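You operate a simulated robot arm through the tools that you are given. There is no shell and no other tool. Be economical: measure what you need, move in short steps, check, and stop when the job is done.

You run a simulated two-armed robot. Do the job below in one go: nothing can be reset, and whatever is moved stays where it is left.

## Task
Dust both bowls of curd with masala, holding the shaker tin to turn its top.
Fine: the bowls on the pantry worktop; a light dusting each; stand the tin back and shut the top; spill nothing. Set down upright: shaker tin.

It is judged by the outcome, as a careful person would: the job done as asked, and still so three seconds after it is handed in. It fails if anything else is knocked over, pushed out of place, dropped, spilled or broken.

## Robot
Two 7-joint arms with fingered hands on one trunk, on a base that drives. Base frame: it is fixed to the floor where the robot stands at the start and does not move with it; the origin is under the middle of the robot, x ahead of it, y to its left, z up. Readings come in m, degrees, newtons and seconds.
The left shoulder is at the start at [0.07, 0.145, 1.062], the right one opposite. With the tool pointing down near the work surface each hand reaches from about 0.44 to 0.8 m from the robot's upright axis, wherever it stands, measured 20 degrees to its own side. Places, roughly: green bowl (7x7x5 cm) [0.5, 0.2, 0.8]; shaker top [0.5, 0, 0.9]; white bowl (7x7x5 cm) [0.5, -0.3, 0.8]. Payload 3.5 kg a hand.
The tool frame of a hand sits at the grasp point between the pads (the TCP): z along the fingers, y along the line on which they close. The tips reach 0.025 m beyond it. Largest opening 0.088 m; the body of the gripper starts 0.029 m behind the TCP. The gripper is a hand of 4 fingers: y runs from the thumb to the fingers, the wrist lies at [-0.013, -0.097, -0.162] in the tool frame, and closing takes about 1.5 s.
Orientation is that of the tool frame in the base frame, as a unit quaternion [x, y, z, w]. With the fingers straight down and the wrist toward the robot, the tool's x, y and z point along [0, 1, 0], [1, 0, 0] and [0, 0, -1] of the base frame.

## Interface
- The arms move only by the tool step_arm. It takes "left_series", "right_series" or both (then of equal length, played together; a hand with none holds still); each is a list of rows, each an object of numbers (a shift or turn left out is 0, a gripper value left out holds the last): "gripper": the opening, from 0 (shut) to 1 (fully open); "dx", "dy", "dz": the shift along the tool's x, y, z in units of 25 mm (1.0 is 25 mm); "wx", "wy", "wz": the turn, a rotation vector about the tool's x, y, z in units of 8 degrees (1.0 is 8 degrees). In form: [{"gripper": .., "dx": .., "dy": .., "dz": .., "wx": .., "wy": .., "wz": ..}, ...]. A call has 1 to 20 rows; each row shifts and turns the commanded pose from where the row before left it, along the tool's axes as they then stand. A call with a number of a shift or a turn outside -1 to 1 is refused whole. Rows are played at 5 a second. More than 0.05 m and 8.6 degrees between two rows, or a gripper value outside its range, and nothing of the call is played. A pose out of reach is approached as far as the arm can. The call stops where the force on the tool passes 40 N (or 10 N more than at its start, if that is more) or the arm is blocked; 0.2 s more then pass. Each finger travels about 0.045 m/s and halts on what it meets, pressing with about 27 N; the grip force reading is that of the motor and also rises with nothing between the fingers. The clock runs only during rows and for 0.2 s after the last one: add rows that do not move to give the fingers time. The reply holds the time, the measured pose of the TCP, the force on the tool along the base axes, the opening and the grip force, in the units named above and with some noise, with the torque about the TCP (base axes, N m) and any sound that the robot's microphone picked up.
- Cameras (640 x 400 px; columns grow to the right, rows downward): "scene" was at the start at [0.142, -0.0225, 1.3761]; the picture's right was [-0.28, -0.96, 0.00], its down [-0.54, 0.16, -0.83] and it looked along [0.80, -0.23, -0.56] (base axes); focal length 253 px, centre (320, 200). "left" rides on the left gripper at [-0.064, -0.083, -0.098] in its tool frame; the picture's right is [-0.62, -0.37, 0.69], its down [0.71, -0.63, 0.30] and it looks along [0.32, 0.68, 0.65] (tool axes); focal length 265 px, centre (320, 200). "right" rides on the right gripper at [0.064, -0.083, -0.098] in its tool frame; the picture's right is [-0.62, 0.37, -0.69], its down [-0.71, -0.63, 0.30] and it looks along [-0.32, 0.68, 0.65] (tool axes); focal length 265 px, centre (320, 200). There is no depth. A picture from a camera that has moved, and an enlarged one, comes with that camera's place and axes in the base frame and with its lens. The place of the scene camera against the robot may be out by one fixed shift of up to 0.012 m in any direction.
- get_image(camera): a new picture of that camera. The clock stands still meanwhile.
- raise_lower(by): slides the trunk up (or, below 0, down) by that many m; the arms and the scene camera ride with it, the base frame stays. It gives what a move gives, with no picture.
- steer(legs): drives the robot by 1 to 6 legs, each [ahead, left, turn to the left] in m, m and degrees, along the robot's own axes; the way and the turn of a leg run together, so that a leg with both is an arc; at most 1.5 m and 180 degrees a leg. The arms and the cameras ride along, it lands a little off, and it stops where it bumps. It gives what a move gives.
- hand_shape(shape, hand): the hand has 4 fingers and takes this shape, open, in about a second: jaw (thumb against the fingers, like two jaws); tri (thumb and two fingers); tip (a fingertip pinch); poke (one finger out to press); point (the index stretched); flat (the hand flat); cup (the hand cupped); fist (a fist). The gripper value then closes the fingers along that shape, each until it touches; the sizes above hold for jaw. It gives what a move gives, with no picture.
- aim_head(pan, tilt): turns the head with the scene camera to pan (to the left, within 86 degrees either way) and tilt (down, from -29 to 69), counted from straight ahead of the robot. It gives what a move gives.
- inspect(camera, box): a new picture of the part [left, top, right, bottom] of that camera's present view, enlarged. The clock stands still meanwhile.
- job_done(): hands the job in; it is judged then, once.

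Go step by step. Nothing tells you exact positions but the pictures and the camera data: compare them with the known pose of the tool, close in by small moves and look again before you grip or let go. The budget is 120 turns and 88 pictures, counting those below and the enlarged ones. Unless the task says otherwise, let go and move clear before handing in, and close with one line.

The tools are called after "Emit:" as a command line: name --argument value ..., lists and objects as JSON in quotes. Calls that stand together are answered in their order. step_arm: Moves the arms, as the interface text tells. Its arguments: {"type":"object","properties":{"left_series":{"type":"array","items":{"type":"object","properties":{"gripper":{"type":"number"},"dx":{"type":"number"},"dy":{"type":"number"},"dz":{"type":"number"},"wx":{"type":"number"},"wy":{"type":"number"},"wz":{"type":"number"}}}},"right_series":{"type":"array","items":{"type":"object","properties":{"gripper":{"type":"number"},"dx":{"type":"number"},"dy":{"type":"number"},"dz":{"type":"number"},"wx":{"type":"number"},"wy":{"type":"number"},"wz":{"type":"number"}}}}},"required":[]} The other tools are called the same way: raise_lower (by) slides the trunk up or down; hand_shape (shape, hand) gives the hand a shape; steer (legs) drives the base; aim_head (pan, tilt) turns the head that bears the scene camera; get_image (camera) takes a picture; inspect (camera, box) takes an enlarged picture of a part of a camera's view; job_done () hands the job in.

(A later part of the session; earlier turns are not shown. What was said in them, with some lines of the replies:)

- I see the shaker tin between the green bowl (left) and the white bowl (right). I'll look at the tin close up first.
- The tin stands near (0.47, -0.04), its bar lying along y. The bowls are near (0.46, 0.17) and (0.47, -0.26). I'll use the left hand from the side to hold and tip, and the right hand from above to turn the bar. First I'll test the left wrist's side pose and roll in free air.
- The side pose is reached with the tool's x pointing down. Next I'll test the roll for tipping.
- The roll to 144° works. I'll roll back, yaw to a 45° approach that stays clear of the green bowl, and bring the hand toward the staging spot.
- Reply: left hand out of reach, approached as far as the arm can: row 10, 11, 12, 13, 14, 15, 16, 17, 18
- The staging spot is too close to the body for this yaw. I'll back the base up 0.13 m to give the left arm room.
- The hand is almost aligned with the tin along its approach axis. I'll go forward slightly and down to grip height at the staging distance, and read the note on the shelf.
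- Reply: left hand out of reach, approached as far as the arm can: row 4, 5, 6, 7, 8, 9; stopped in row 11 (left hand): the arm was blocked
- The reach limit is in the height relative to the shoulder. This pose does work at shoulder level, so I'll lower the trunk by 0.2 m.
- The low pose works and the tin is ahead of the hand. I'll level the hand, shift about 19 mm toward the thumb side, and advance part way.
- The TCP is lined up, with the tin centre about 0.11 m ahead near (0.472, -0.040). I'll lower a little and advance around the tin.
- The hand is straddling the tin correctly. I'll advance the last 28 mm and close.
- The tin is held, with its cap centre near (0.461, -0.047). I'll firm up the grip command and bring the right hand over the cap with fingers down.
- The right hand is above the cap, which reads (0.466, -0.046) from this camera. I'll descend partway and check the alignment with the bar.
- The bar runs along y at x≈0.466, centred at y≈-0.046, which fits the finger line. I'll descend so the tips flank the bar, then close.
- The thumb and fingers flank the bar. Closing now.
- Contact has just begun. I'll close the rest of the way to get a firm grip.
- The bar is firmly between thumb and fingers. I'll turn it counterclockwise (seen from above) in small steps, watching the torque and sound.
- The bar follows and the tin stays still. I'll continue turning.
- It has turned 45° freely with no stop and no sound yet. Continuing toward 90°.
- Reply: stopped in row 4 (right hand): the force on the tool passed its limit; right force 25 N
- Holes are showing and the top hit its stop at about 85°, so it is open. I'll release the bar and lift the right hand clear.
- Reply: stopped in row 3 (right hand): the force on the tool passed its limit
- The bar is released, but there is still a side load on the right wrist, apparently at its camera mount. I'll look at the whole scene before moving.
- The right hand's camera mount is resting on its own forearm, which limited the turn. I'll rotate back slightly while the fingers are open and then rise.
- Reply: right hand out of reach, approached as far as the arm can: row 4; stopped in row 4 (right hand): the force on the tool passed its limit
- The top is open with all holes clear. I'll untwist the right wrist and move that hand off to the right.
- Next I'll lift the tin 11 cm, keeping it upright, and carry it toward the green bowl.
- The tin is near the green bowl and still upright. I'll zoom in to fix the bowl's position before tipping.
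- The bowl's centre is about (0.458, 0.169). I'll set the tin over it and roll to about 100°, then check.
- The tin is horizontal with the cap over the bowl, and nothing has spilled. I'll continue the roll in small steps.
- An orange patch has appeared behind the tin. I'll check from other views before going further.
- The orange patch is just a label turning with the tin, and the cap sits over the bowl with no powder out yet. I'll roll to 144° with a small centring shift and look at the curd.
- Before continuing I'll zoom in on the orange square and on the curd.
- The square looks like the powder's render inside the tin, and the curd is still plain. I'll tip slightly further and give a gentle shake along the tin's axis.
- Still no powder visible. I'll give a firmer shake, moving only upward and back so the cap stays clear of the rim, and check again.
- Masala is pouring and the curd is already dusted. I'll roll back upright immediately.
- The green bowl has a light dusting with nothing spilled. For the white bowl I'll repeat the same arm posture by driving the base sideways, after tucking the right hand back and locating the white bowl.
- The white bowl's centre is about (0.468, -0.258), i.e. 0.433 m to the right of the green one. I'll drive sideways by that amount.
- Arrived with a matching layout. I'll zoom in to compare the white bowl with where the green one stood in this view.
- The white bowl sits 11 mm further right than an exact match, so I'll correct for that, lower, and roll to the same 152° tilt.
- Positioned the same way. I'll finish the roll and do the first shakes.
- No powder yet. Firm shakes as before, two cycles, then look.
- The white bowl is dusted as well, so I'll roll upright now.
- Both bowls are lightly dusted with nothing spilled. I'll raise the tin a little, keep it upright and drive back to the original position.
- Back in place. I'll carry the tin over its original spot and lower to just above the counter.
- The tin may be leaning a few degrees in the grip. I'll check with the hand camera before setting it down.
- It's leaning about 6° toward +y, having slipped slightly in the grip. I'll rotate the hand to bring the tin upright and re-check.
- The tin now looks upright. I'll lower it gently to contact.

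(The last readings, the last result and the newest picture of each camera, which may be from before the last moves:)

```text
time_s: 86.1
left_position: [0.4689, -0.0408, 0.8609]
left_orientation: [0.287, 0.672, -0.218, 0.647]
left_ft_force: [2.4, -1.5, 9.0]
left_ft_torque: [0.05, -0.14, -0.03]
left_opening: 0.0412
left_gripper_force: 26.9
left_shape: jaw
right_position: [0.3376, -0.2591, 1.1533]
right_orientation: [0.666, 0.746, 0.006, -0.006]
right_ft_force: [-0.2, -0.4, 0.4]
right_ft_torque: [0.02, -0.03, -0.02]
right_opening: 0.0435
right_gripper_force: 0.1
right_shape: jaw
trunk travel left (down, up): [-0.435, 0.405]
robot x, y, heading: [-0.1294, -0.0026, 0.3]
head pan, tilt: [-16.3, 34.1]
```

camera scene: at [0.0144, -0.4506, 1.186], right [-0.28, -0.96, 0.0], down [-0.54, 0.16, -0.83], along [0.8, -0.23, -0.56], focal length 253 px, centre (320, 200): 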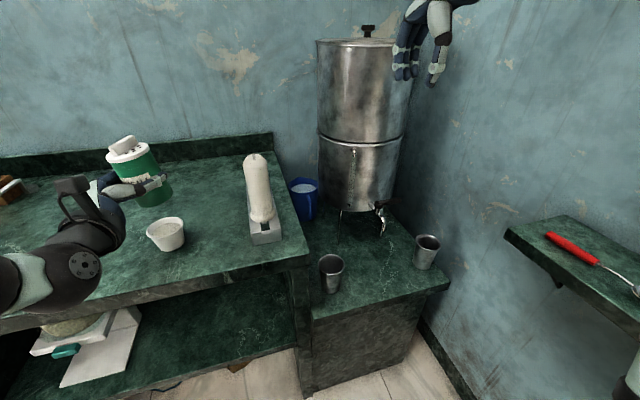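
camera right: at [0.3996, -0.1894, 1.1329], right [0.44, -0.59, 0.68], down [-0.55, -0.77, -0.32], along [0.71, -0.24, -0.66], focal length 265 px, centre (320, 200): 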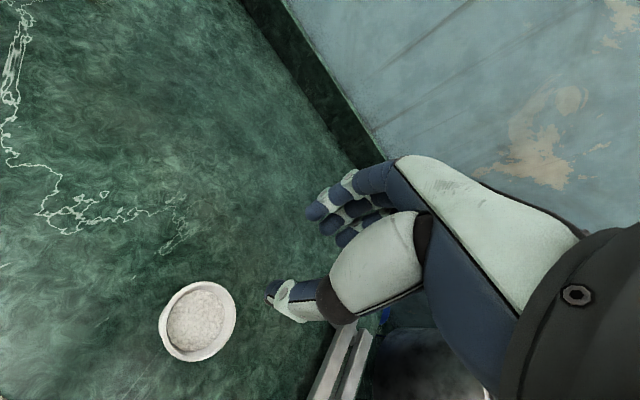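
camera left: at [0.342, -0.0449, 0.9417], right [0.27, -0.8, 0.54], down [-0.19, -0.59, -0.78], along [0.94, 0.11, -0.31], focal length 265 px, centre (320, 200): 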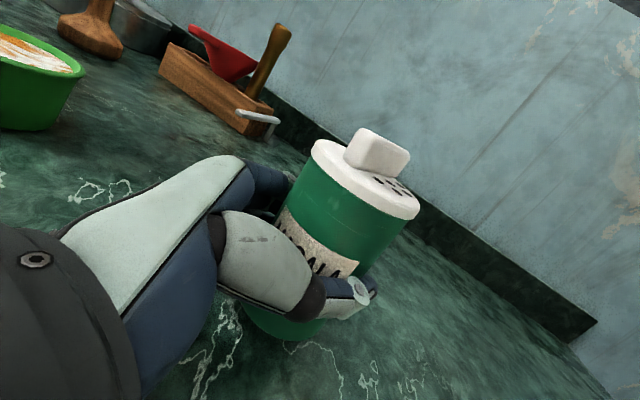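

The tin is standing on the counter, still held. I'll bring the right hand above the cap, twist it to match the bar (about 72° from neutral) and come partway down. Then look.

Emit:
step_arm --right_series '[{"dx": 1, "dy": 0.77}, {"dx": 1, "dy": 0.77}, {"dx": 1, "dy": 0.77}, {"dx": 1, "dy": 0.77}, {"dx": 1, "dy": 0.77}, {"dx": 1, "dy": 0.77}, {"dx": 1, "dy": 0.77}, {"dx": 1, "dy": 0.77}, {"wz": -1}, {"wz": -1}, {"wz": -1}, {"wz": -1}, {"wz": -1}, {"wz": -1}, {"wz": -1}, {"wz": -1}, {"dz": 1}, {"dz": 1}, {"dz": 1}, {}]'

Emit:
get_image --camera "right"

Emit:
inspect --camera "scene" --box '[190, 110, 350, 230]'

```text
time_s: 90.3
left_position: [0.4693, -0.0411, 0.8609]
left_orientation: [0.288, 0.673, -0.218, 0.646]
left_ft_force: [-0.5, -0.7, 4.2]
left_ft_torque: [-0.02, -0.11, -0.04]
left_opening: 0.0397
left_gripper_force: 27.1
left_shape: jaw
right_position: [0.3937, -0.0512, 1.025]
right_orientation: [0.169, 0.986, 0.01, -0.002]
right_ft_force: [0.4, -0.3, 0.0]
right_ft_torque: [0.04, 0.01, 0.02]
right_opening: 0.0437
right_gripper_force: 0.0
right_shape: jaw
right hand out of reach, approached as far as the arm can: row 6, 7, 8, 11, 12, 13, 14, 15, 16
trunk travel left (down, up): [-0.435, 0.405]
robot x, y, heading: [-0.1307, 0.0041, 0.2]
head pan, tilt: [-16.3, 34.1]
```

```text
22 pictures are left
camera right: at [0.3049, -0.1113, 1.1241], right [0.71, 0.13, 0.7], down [0.46, -0.83, -0.32], along [0.53, 0.55, -0.64], focal length 265 px, centre (320, 200)
```

right: 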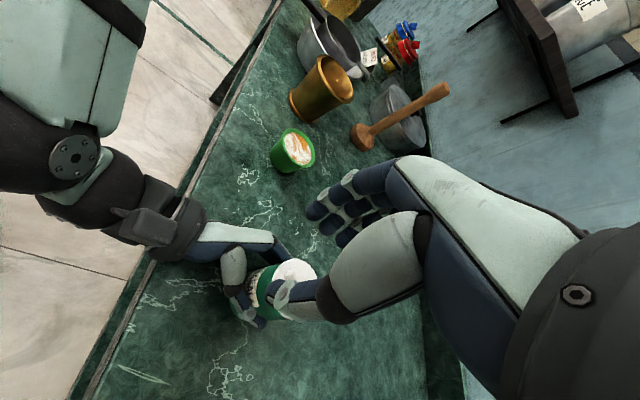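

```text
3.33 times, centred on (270, 170) of scene
camera zoom: at [0.0128, -0.0236, 1.1862], right [-0.28, -0.96, 0.0], down [-0.54, 0.15, -0.83], along [0.8, -0.23, -0.56], focal length 845 px, centre (487, 300)
```

zoom: 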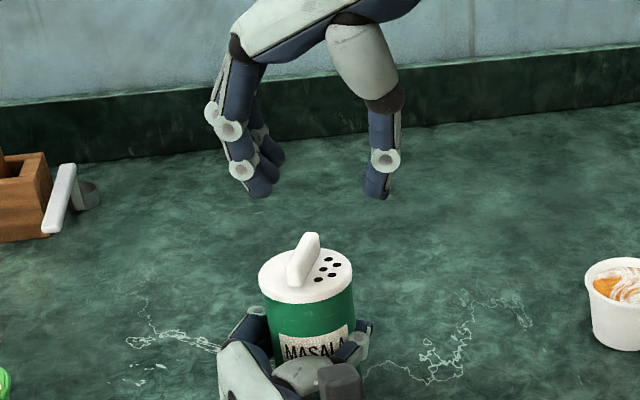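

The hand's angle suits the bar, but it is 7 cm short in x. I'll move over the cap.

Emit:
step_arm --right_series '[{"dx": -0.9, "dy": 0.43}, {"dx": -0.9, "dy": 0.43}, {"dx": -0.88, "dy": 0.42}, {"dz": 0.8}, {}, {}]'

Emit:
get_image --camera "right"

Emit:
inspect --camera "scene" --box '[190, 110, 350, 230]'

```text
time_s: 91.7
left_position: [0.4703, -0.0398, 0.8609]
left_orientation: [0.289, 0.673, -0.217, 0.645]
left_ft_force: [0.0, -0.2, 3.4]
left_ft_torque: [0.02, -0.1, 0.05]
left_opening: 0.0396
left_gripper_force: 27.1
left_shape: jaw
right_position: [0.4572, -0.0421, 1.0014]
right_orientation: [0.169, 0.986, 0.008, -0.002]
right_ft_force: [0.7, 0.1, -1.1]
right_ft_torque: [0.01, 0.01, -0.01]
right_opening: 0.0437
right_gripper_force: 0.1
right_shape: jaw
right hand out of reach, approached as far as the arm can: row 3
trunk travel left (down, up): [-0.435, 0.405]
robot x, y, heading: [-0.1262, 0.0002, 0.4]
head pan, tilt: [-16.3, 34.1]
```

```text
20 pictures are left
camera right: at [0.3684, -0.1024, 1.1001], right [0.71, 0.13, 0.69], down [0.46, -0.83, -0.32], along [0.53, 0.55, -0.64], focal length 265 px, centre (320, 200)
```

right: 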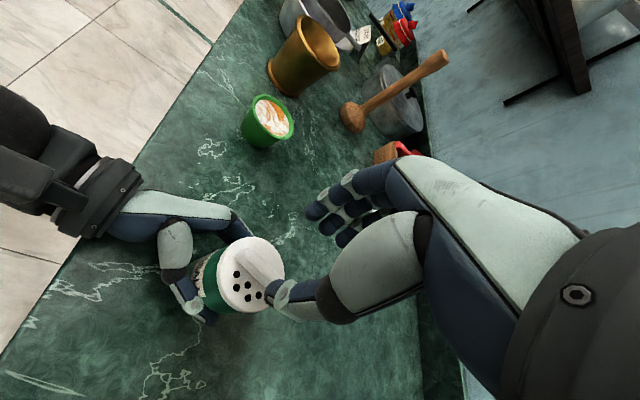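

```text
3.33 times, centred on (270, 170) of scene
camera zoom: at [0.0128, -0.0236, 1.1862], right [-0.28, -0.96, 0.0], down [-0.54, 0.15, -0.83], along [0.8, -0.23, -0.56], focal length 845 px, centre (487, 300)
```

zoom: 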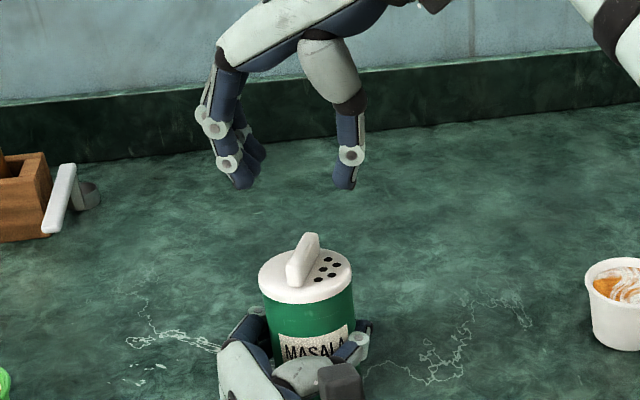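

The bar is at about -21° and centred near (0.467, -0.042), so the hand is aligned. I'll shift 10 mm and descend.

Emit:
step_arm --right_series '[{"dx": -0.38, "dy": 0.13}, {"dz": 0.7}, {"dz": 0.7}, {}]'

```text
time_s: 92.7
left_position: [0.4708, -0.0404, 0.8611]
left_orientation: [0.288, 0.673, -0.217, 0.646]
left_ft_force: [-0.1, 0.1, 4.2]
left_ft_torque: [0.02, -0.05, -0.01]
left_opening: 0.04
left_gripper_force: 26.5
left_shape: jaw
right_position: [0.466, -0.0436, 0.9659]
right_orientation: [0.169, 0.986, 0.009, -0.002]
right_ft_force: [0.2, 0.0, 0.5]
right_ft_torque: [0.02, 0.0, 0.02]
right_opening: 0.0436
right_gripper_force: 0.1
right_shape: jaw
trunk travel left (down, up): [-0.435, 0.405]
robot x, y, heading: [-0.1293, -0.0017, 0.3]
head pan, tilt: [-16.3, 34.1]
```

Emit:
step_arm --right_series '[{"dz": 0.5}, {"dz": 0.46}, {}, {"gripper": 0.2}, {}, {}, {}]'

Emit:
inspect --camera "scene" --box '[190, 120, 350, 240]'

Emit:
inspect --camera "right" --box '[180, 180, 380, 330]'

```text
time_s: 94.3
left_position: [0.4708, -0.0407, 0.8606]
left_orientation: [0.288, 0.673, -0.217, 0.646]
left_ft_force: [0.1, -0.1, 4.1]
left_ft_torque: [0.02, -0.07, -0.02]
left_opening: 0.0396
left_gripper_force: 27.1
left_shape: jaw
right_position: [0.467, -0.0417, 0.9416]
right_orientation: [0.169, 0.986, 0.009, -0.002]
right_ft_force: [-0.2, 0.8, -0.7]
right_ft_torque: [0.0, 0.03, 0.02]
right_opening: 0.0178
right_gripper_force: 0.1
right_shape: jaw
trunk travel left (down, up): [-0.435, 0.405]
robot x, y, heading: [-0.1293, -0.0017, 0.1]
head pan, tilt: [-16.3, 34.1]
```

```text
3.33 times, centred on (270, 180) of scene
camera zoom: at [0.0129, -0.0235, 1.1862], right [-0.28, -0.96, 0.0], down [-0.54, 0.15, -0.83], along [0.8, -0.23, -0.56], focal length 845 px, centre (487, 267)
```

zoom: 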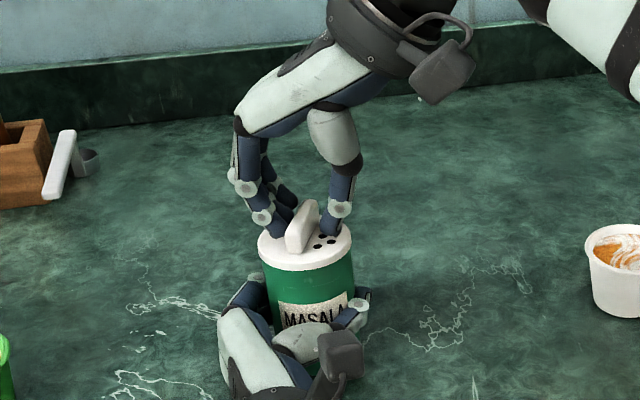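

```text
2.67 times, centred on (280, 255) of right
camera zoom: at [0.3785, -0.1021, 1.0402], right [0.71, 0.13, 0.69], down [0.46, -0.83, -0.32], along [0.53, 0.55, -0.64], focal length 708 px, centre (427, 53)
```

zoom: 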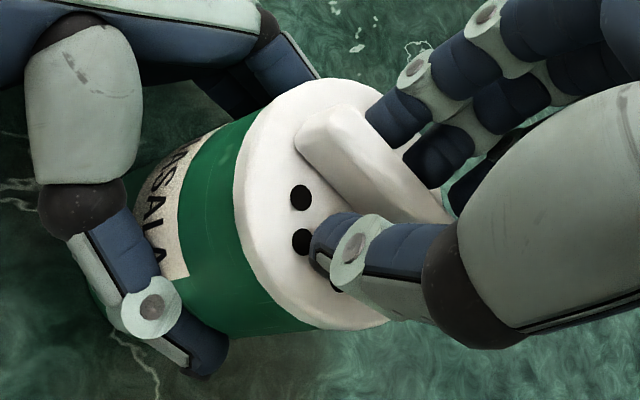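

Both sides flank the bar. I'll close on it, then turn clockwise.

Emit:
step_arm --right_series '[{"gripper": 0}, {}, {}, {}, {}]'

Emit:
step_arm --right_series '[{"wz": 0.7}, {"wz": 0.7}, {"wz": 0.7}, {"wz": 0.7}, {"wz": 0.7}, {}]'

Emit:
inspect --camera "scene" --box '[190, 120, 350, 240]'

```text
time_s: 95.5
left_position: [0.47, -0.0413, 0.8599]
left_orientation: [0.289, 0.672, -0.218, 0.646]
left_ft_force: [-1.3, -1.7, 4.9]
left_ft_torque: [0.03, -0.1, -0.04]
left_opening: 0.0394
left_gripper_force: 26.7
left_shape: jaw
right_position: [0.466, -0.0428, 0.9415]
right_orientation: [0.17, 0.985, 0.008, -0.002]
right_ft_force: [1.6, -0.3, -0.6]
right_ft_torque: [0.04, -0.03, 0.05]
right_opening: 0.0052
right_gripper_force: 26.6
right_shape: jaw
trunk travel left (down, up): [-0.435, 0.405]
robot x, y, heading: [-0.1227, -0.0027, 0.2]
head pan, tilt: [-16.3, 34.1]
```

```text
time_s: 96.9
left_position: [0.4705, -0.0427, 0.8611]
left_orientation: [0.288, 0.672, -0.219, 0.646]
left_ft_force: [-2.1, -1.9, 5.5]
left_ft_torque: [0.03, -0.08, 0.0]
left_opening: 0.0395
left_gripper_force: 26.4
left_shape: jaw
right_position: [0.4667, -0.0414, 0.9411]
right_orientation: [0.404, 0.915, 0.007, -0.004]
right_ft_force: [2.2, 1.6, -4.3]
right_ft_torque: [0.05, -0.06, 0.05]
right_opening: 0.0052
right_gripper_force: 26.8
right_shape: jaw
trunk travel left (down, up): [-0.435, 0.405]
robot x, y, heading: [-0.1299, -0.0022, -0.0]
head pan, tilt: [-16.3, 34.1]
```

```text
3.33 times, centred on (270, 180) of scene
camera zoom: at [0.0134, -0.0236, 1.1861], right [-0.28, -0.96, 0.0], down [-0.54, 0.15, -0.83], along [0.8, -0.23, -0.56], focal length 845 px, centre (487, 267)
```

zoom: 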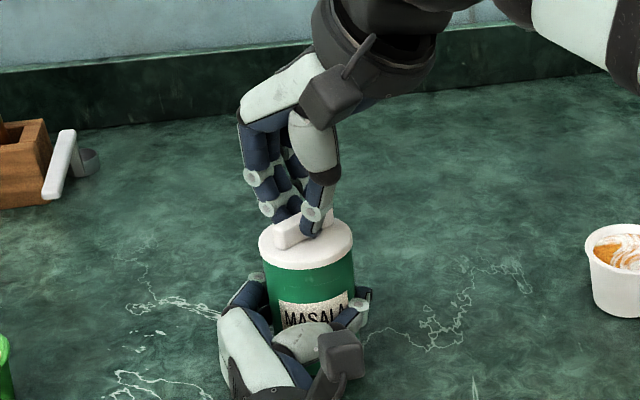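

The holes are already covered. I'll continue to the fully closed position, watching the torque.

Emit:
step_arm --right_series '[{"wz": 0.7}, {"wz": 0.7}, {"wz": 0.7}, {"wz": 0.7}, {"wz": 0.7}, {"wz": 0.7}, {"wz": 0.7}, {}]'

Emit:
step_arm --right_series '[{"wz": 0.3}, {"wz": 0.3}, {}]'

Emit:
inspect --camera "scene" --box '[190, 120, 350, 240]'

```text
time_s: 98.7
left_position: [0.4709, -0.0415, 0.8604]
left_orientation: [0.289, 0.672, -0.218, 0.646]
left_ft_force: [-1.5, -4.0, 7.8]
left_ft_torque: [0.08, -0.17, -0.11]
left_opening: 0.0399
left_gripper_force: 26.9
left_shape: jaw
right_position: [0.4668, -0.0417, 0.9414]
right_orientation: [0.687, 0.727, 0.005, -0.006]
right_ft_force: [1.0, 2.9, -3.8]
right_ft_torque: [0.1, -0.02, 0.15]
right_opening: 0.0047
right_gripper_force: 27.2
right_shape: jaw
trunk travel left (down, up): [-0.435, 0.405]
robot x, y, heading: [-0.1282, -0.0045, 0.4]
head pan, tilt: [-16.3, 34.1]
```

```text
time_s: 99.5
left_position: [0.47, -0.0404, 0.8601]
left_orientation: [0.289, 0.672, -0.218, 0.646]
left_ft_force: [-0.3, -5.7, 7.7]
left_ft_torque: [0.09, -0.16, -0.15]
left_opening: 0.0399
left_gripper_force: 26.9
left_shape: jaw
right_position: [0.4662, -0.0406, 0.9429]
right_orientation: [0.717, 0.697, 0.006, -0.006]
right_ft_force: [1.9, 4.7, -1.4]
right_ft_torque: [0.1, -0.06, 0.16]
right_opening: 0.005
right_gripper_force: 26.9
right_shape: jaw
trunk travel left (down, up): [-0.435, 0.405]
robot x, y, heading: [-0.1269, -0.0049, 0.3]
head pan, tilt: [-16.3, 34.1]
```

```text
3.33 times, centred on (270, 180) of scene
camera zoom: at [0.013, -0.0238, 1.1862], right [-0.28, -0.96, 0.0], down [-0.54, 0.16, -0.83], along [0.8, -0.23, -0.56], focal length 845 px, centre (487, 267)
```

zoom: 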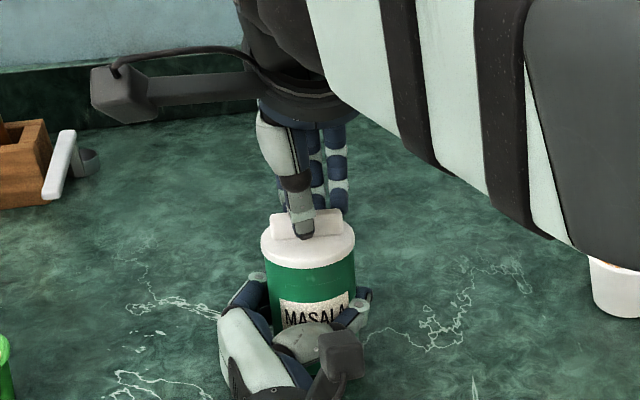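

The torque has risen at what looks like the closed stop, and the bar is back along y. I'll release the bar, lift clear and inspect.

Emit:
step_arm --right_series '[{"gripper": 0.5}, {}, {}, {}, {}, {"dz": -1}, {"dz": -1}, {"dz": -1}, {"dz": -1}, {"dx": -1}, {"dx": -1}, {"dx": -1}, {"dx": -1}, {"dx": -1}, {"dx": -1}, {"dx": -1}, {}]'

Emit:
inspect --camera "scene" --box '[210, 155, 330, 250]'

```text
time_s: 103.1
left_position: [0.4701, -0.0398, 0.86]
left_orientation: [0.289, 0.672, -0.218, 0.646]
left_ft_force: [0.0, 0.1, 2.8]
left_ft_torque: [-0.02, -0.06, 0.03]
left_opening: 0.0394
left_gripper_force: 27.1
left_shape: jaw
right_position: [0.4616, -0.2185, 1.0421]
right_orientation: [0.716, 0.698, 0.006, -0.006]
right_ft_force: [-0.1, -0.6, 0.1]
right_ft_torque: [0.02, -0.01, -0.02]
right_opening: 0.0437
right_gripper_force: 0.0
right_shape: jaw
trunk travel left (down, up): [-0.435, 0.405]
robot x, y, heading: [-0.1287, -0.0033, 0.2]
head pan, tilt: [-16.3, 34.1]
```

```text
4.21 times, centred on (270, 202) of scene
camera zoom: at [0.013, -0.0233, 1.1861], right [-0.28, -0.96, 0.0], down [-0.54, 0.15, -0.83], along [0.8, -0.23, -0.56], focal length 1067 px, centre (530, 190)
```

zoom: 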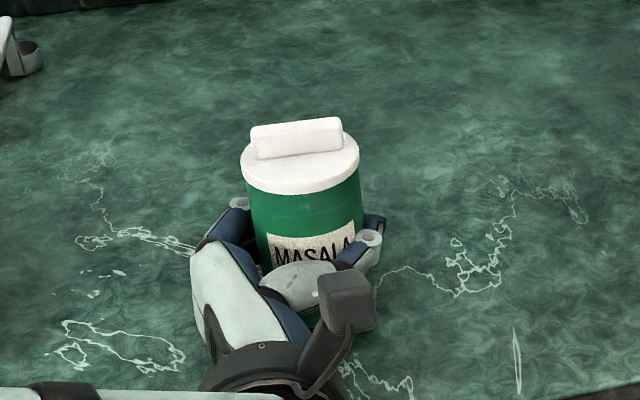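

The top is fully shut. I'll open the left hand gradually and check that the tin stands before backing off.

Emit:
step_arm --left_series '[{"gripper": 0.6}, {}, {}, {"gripper": 0.8}, {}, {"gripper": 1.0}, {}, {}, {}]'

Emit:
inspect --camera "scene" --box '[210, 155, 330, 250]'

Emit:
get_image --camera "left"

```text
time_s: 105.1
left_position: [0.4708, -0.0412, 0.8596]
left_orientation: [0.288, 0.673, -0.217, 0.646]
left_ft_force: [0.1, -0.5, 0.0]
left_ft_torque: [-0.01, -0.01, 0.01]
left_opening: 0.0876
left_gripper_force: 0.0
left_shape: jaw
right_position: [0.4623, -0.2165, 1.0409]
right_orientation: [0.716, 0.698, 0.007, -0.006]
right_ft_force: [0.6, -0.4, 1.1]
right_ft_torque: [-0.04, 0.0, -0.06]
right_opening: 0.0435
right_gripper_force: 0.0
right_shape: jaw
trunk travel left (down, up): [-0.435, 0.405]
robot x, y, heading: [-0.1318, 0.0003, 0.6]
head pan, tilt: [-16.3, 34.1]
```

```text
4.21 times, centred on (270, 202) of scene
camera zoom: at [0.0135, -0.0236, 1.1861], right [-0.28, -0.96, 0.0], down [-0.54, 0.15, -0.83], along [0.8, -0.23, -0.56], focal length 1067 px, centre (530, 190)
```

zoom: 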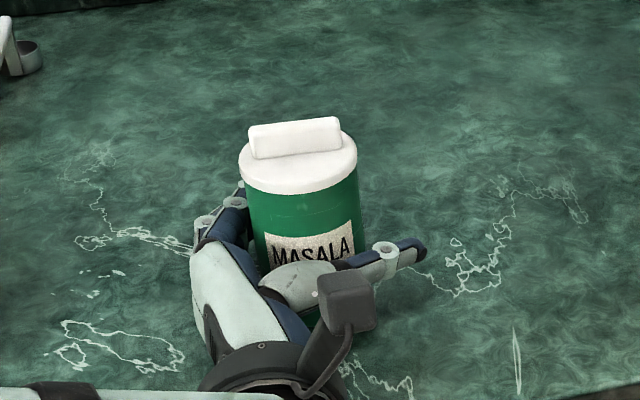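

```text
12 pictures are left
camera left: at [0.3423, -0.0425, 0.9238], right [0.27, -0.8, 0.54], down [-0.19, -0.59, -0.78], along [0.94, 0.11, -0.31], focal length 265 px, centre (320, 200)
```

left: 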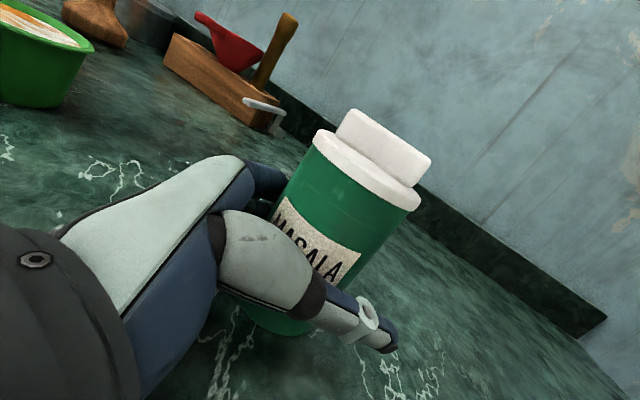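

The tin stands upright on its own. I'll back the left hand straight off along its axis.

Emit:
step_arm --left_series '[{"dz": -0.4}, {"dz": -0.4}, {"dz": -0.6}, {"dz": -0.8}, {"dz": -0.8}, {"dz": -0.8}, {"dz": -0.8}, {"dz": -0.8}, {}]'

Emit:
get_image --camera "scene"

```text
time_s: 107.1
left_position: [0.3729, 0.0594, 0.8702]
left_orientation: [0.272, 0.674, -0.219, 0.65]
left_ft_force: [-0.3, -0.4, 0.0]
left_ft_torque: [0.0, 0.01, 0.02]
left_opening: 0.0878
left_gripper_force: 0.0
left_shape: jaw
right_position: [0.4626, -0.2188, 1.0395]
right_orientation: [0.717, 0.697, 0.006, -0.006]
right_ft_force: [0.0, 0.5, 1.4]
right_ft_torque: [0.0, 0.03, 0.02]
right_opening: 0.0436
right_gripper_force: 0.0
right_shape: jaw
trunk travel left (down, up): [-0.435, 0.405]
robot x, y, heading: [-0.1278, -0.0031, 0.3]
head pan, tilt: [-16.3, 34.1]
```

```text
11 pictures are left
camera scene: at [0.0137, -0.0238, 1.186], right [-0.28, -0.96, 0.0], down [-0.54, 0.16, -0.83], along [0.8, -0.23, -0.56], focal length 253 px, centre (320, 200)
```

scene: 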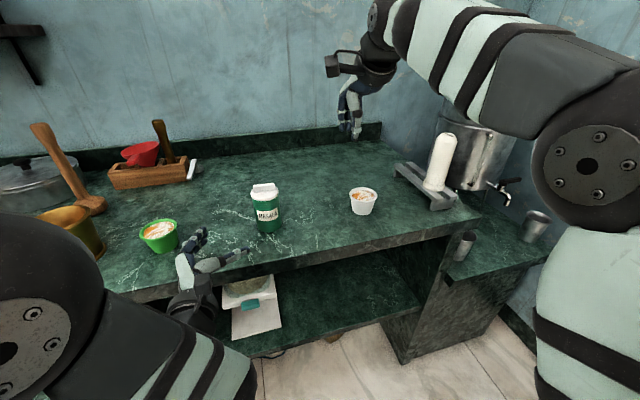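

Tin upright, top shut, both bowls dusted. I'll back the base away to clear the counter and take a final close look.

Emit:
steer --legs '[[-0.12, 0, 0]]'

Emit:
inspect --camera "scene" --box '[120, 130, 420, 290]'

```text
time_s: 108.3
left_position: [0.2502, 0.0563, 0.8747]
left_orientation: [0.275, 0.67, -0.22, 0.653]
left_ft_force: [0.6, 0.8, 0.4]
left_ft_torque: [0.04, -0.04, 0.0]
left_opening: 0.0875
left_gripper_force: 0.0
left_shape: jaw
right_position: [0.3396, -0.2181, 1.041]
right_orientation: [0.716, 0.698, 0.006, -0.006]
right_ft_force: [-0.6, -0.1, -0.1]
right_ft_torque: [-0.02, 0.0, 0.03]
right_opening: 0.0436
right_gripper_force: 0.0
right_shape: jaw
trunk travel left (down, up): [-0.435, 0.405]
robot x, y, heading: [-0.2483, -0.0044, 0.1]
head pan, tilt: [-16.3, 34.1]
```

```text
2.13 times, centred on (270, 210) of scene
camera zoom: at [-0.109, -0.024, 1.1862], right [-0.28, -0.96, 0.0], down [-0.54, 0.16, -0.83], along [0.8, -0.23, -0.56], focal length 541 px, centre (427, 179)
```

zoom: 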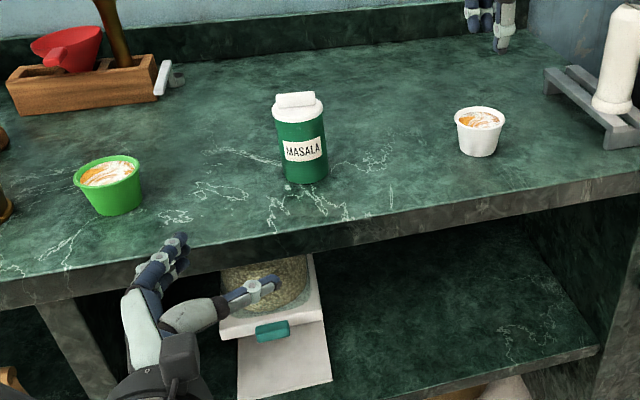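

Both bowls are lightly dusted, the counter is clean, and the tin stands upright in its place with the top shut. Both hands are clear, so I'm handing in.

Emit:
job_done

```text
The job is handed in.
```

I dusted both bowls of curd lightly with masala. The shaker tin is back upright within about a centimetre of where it started, its top is shut, and I saw no spills on the worktop.
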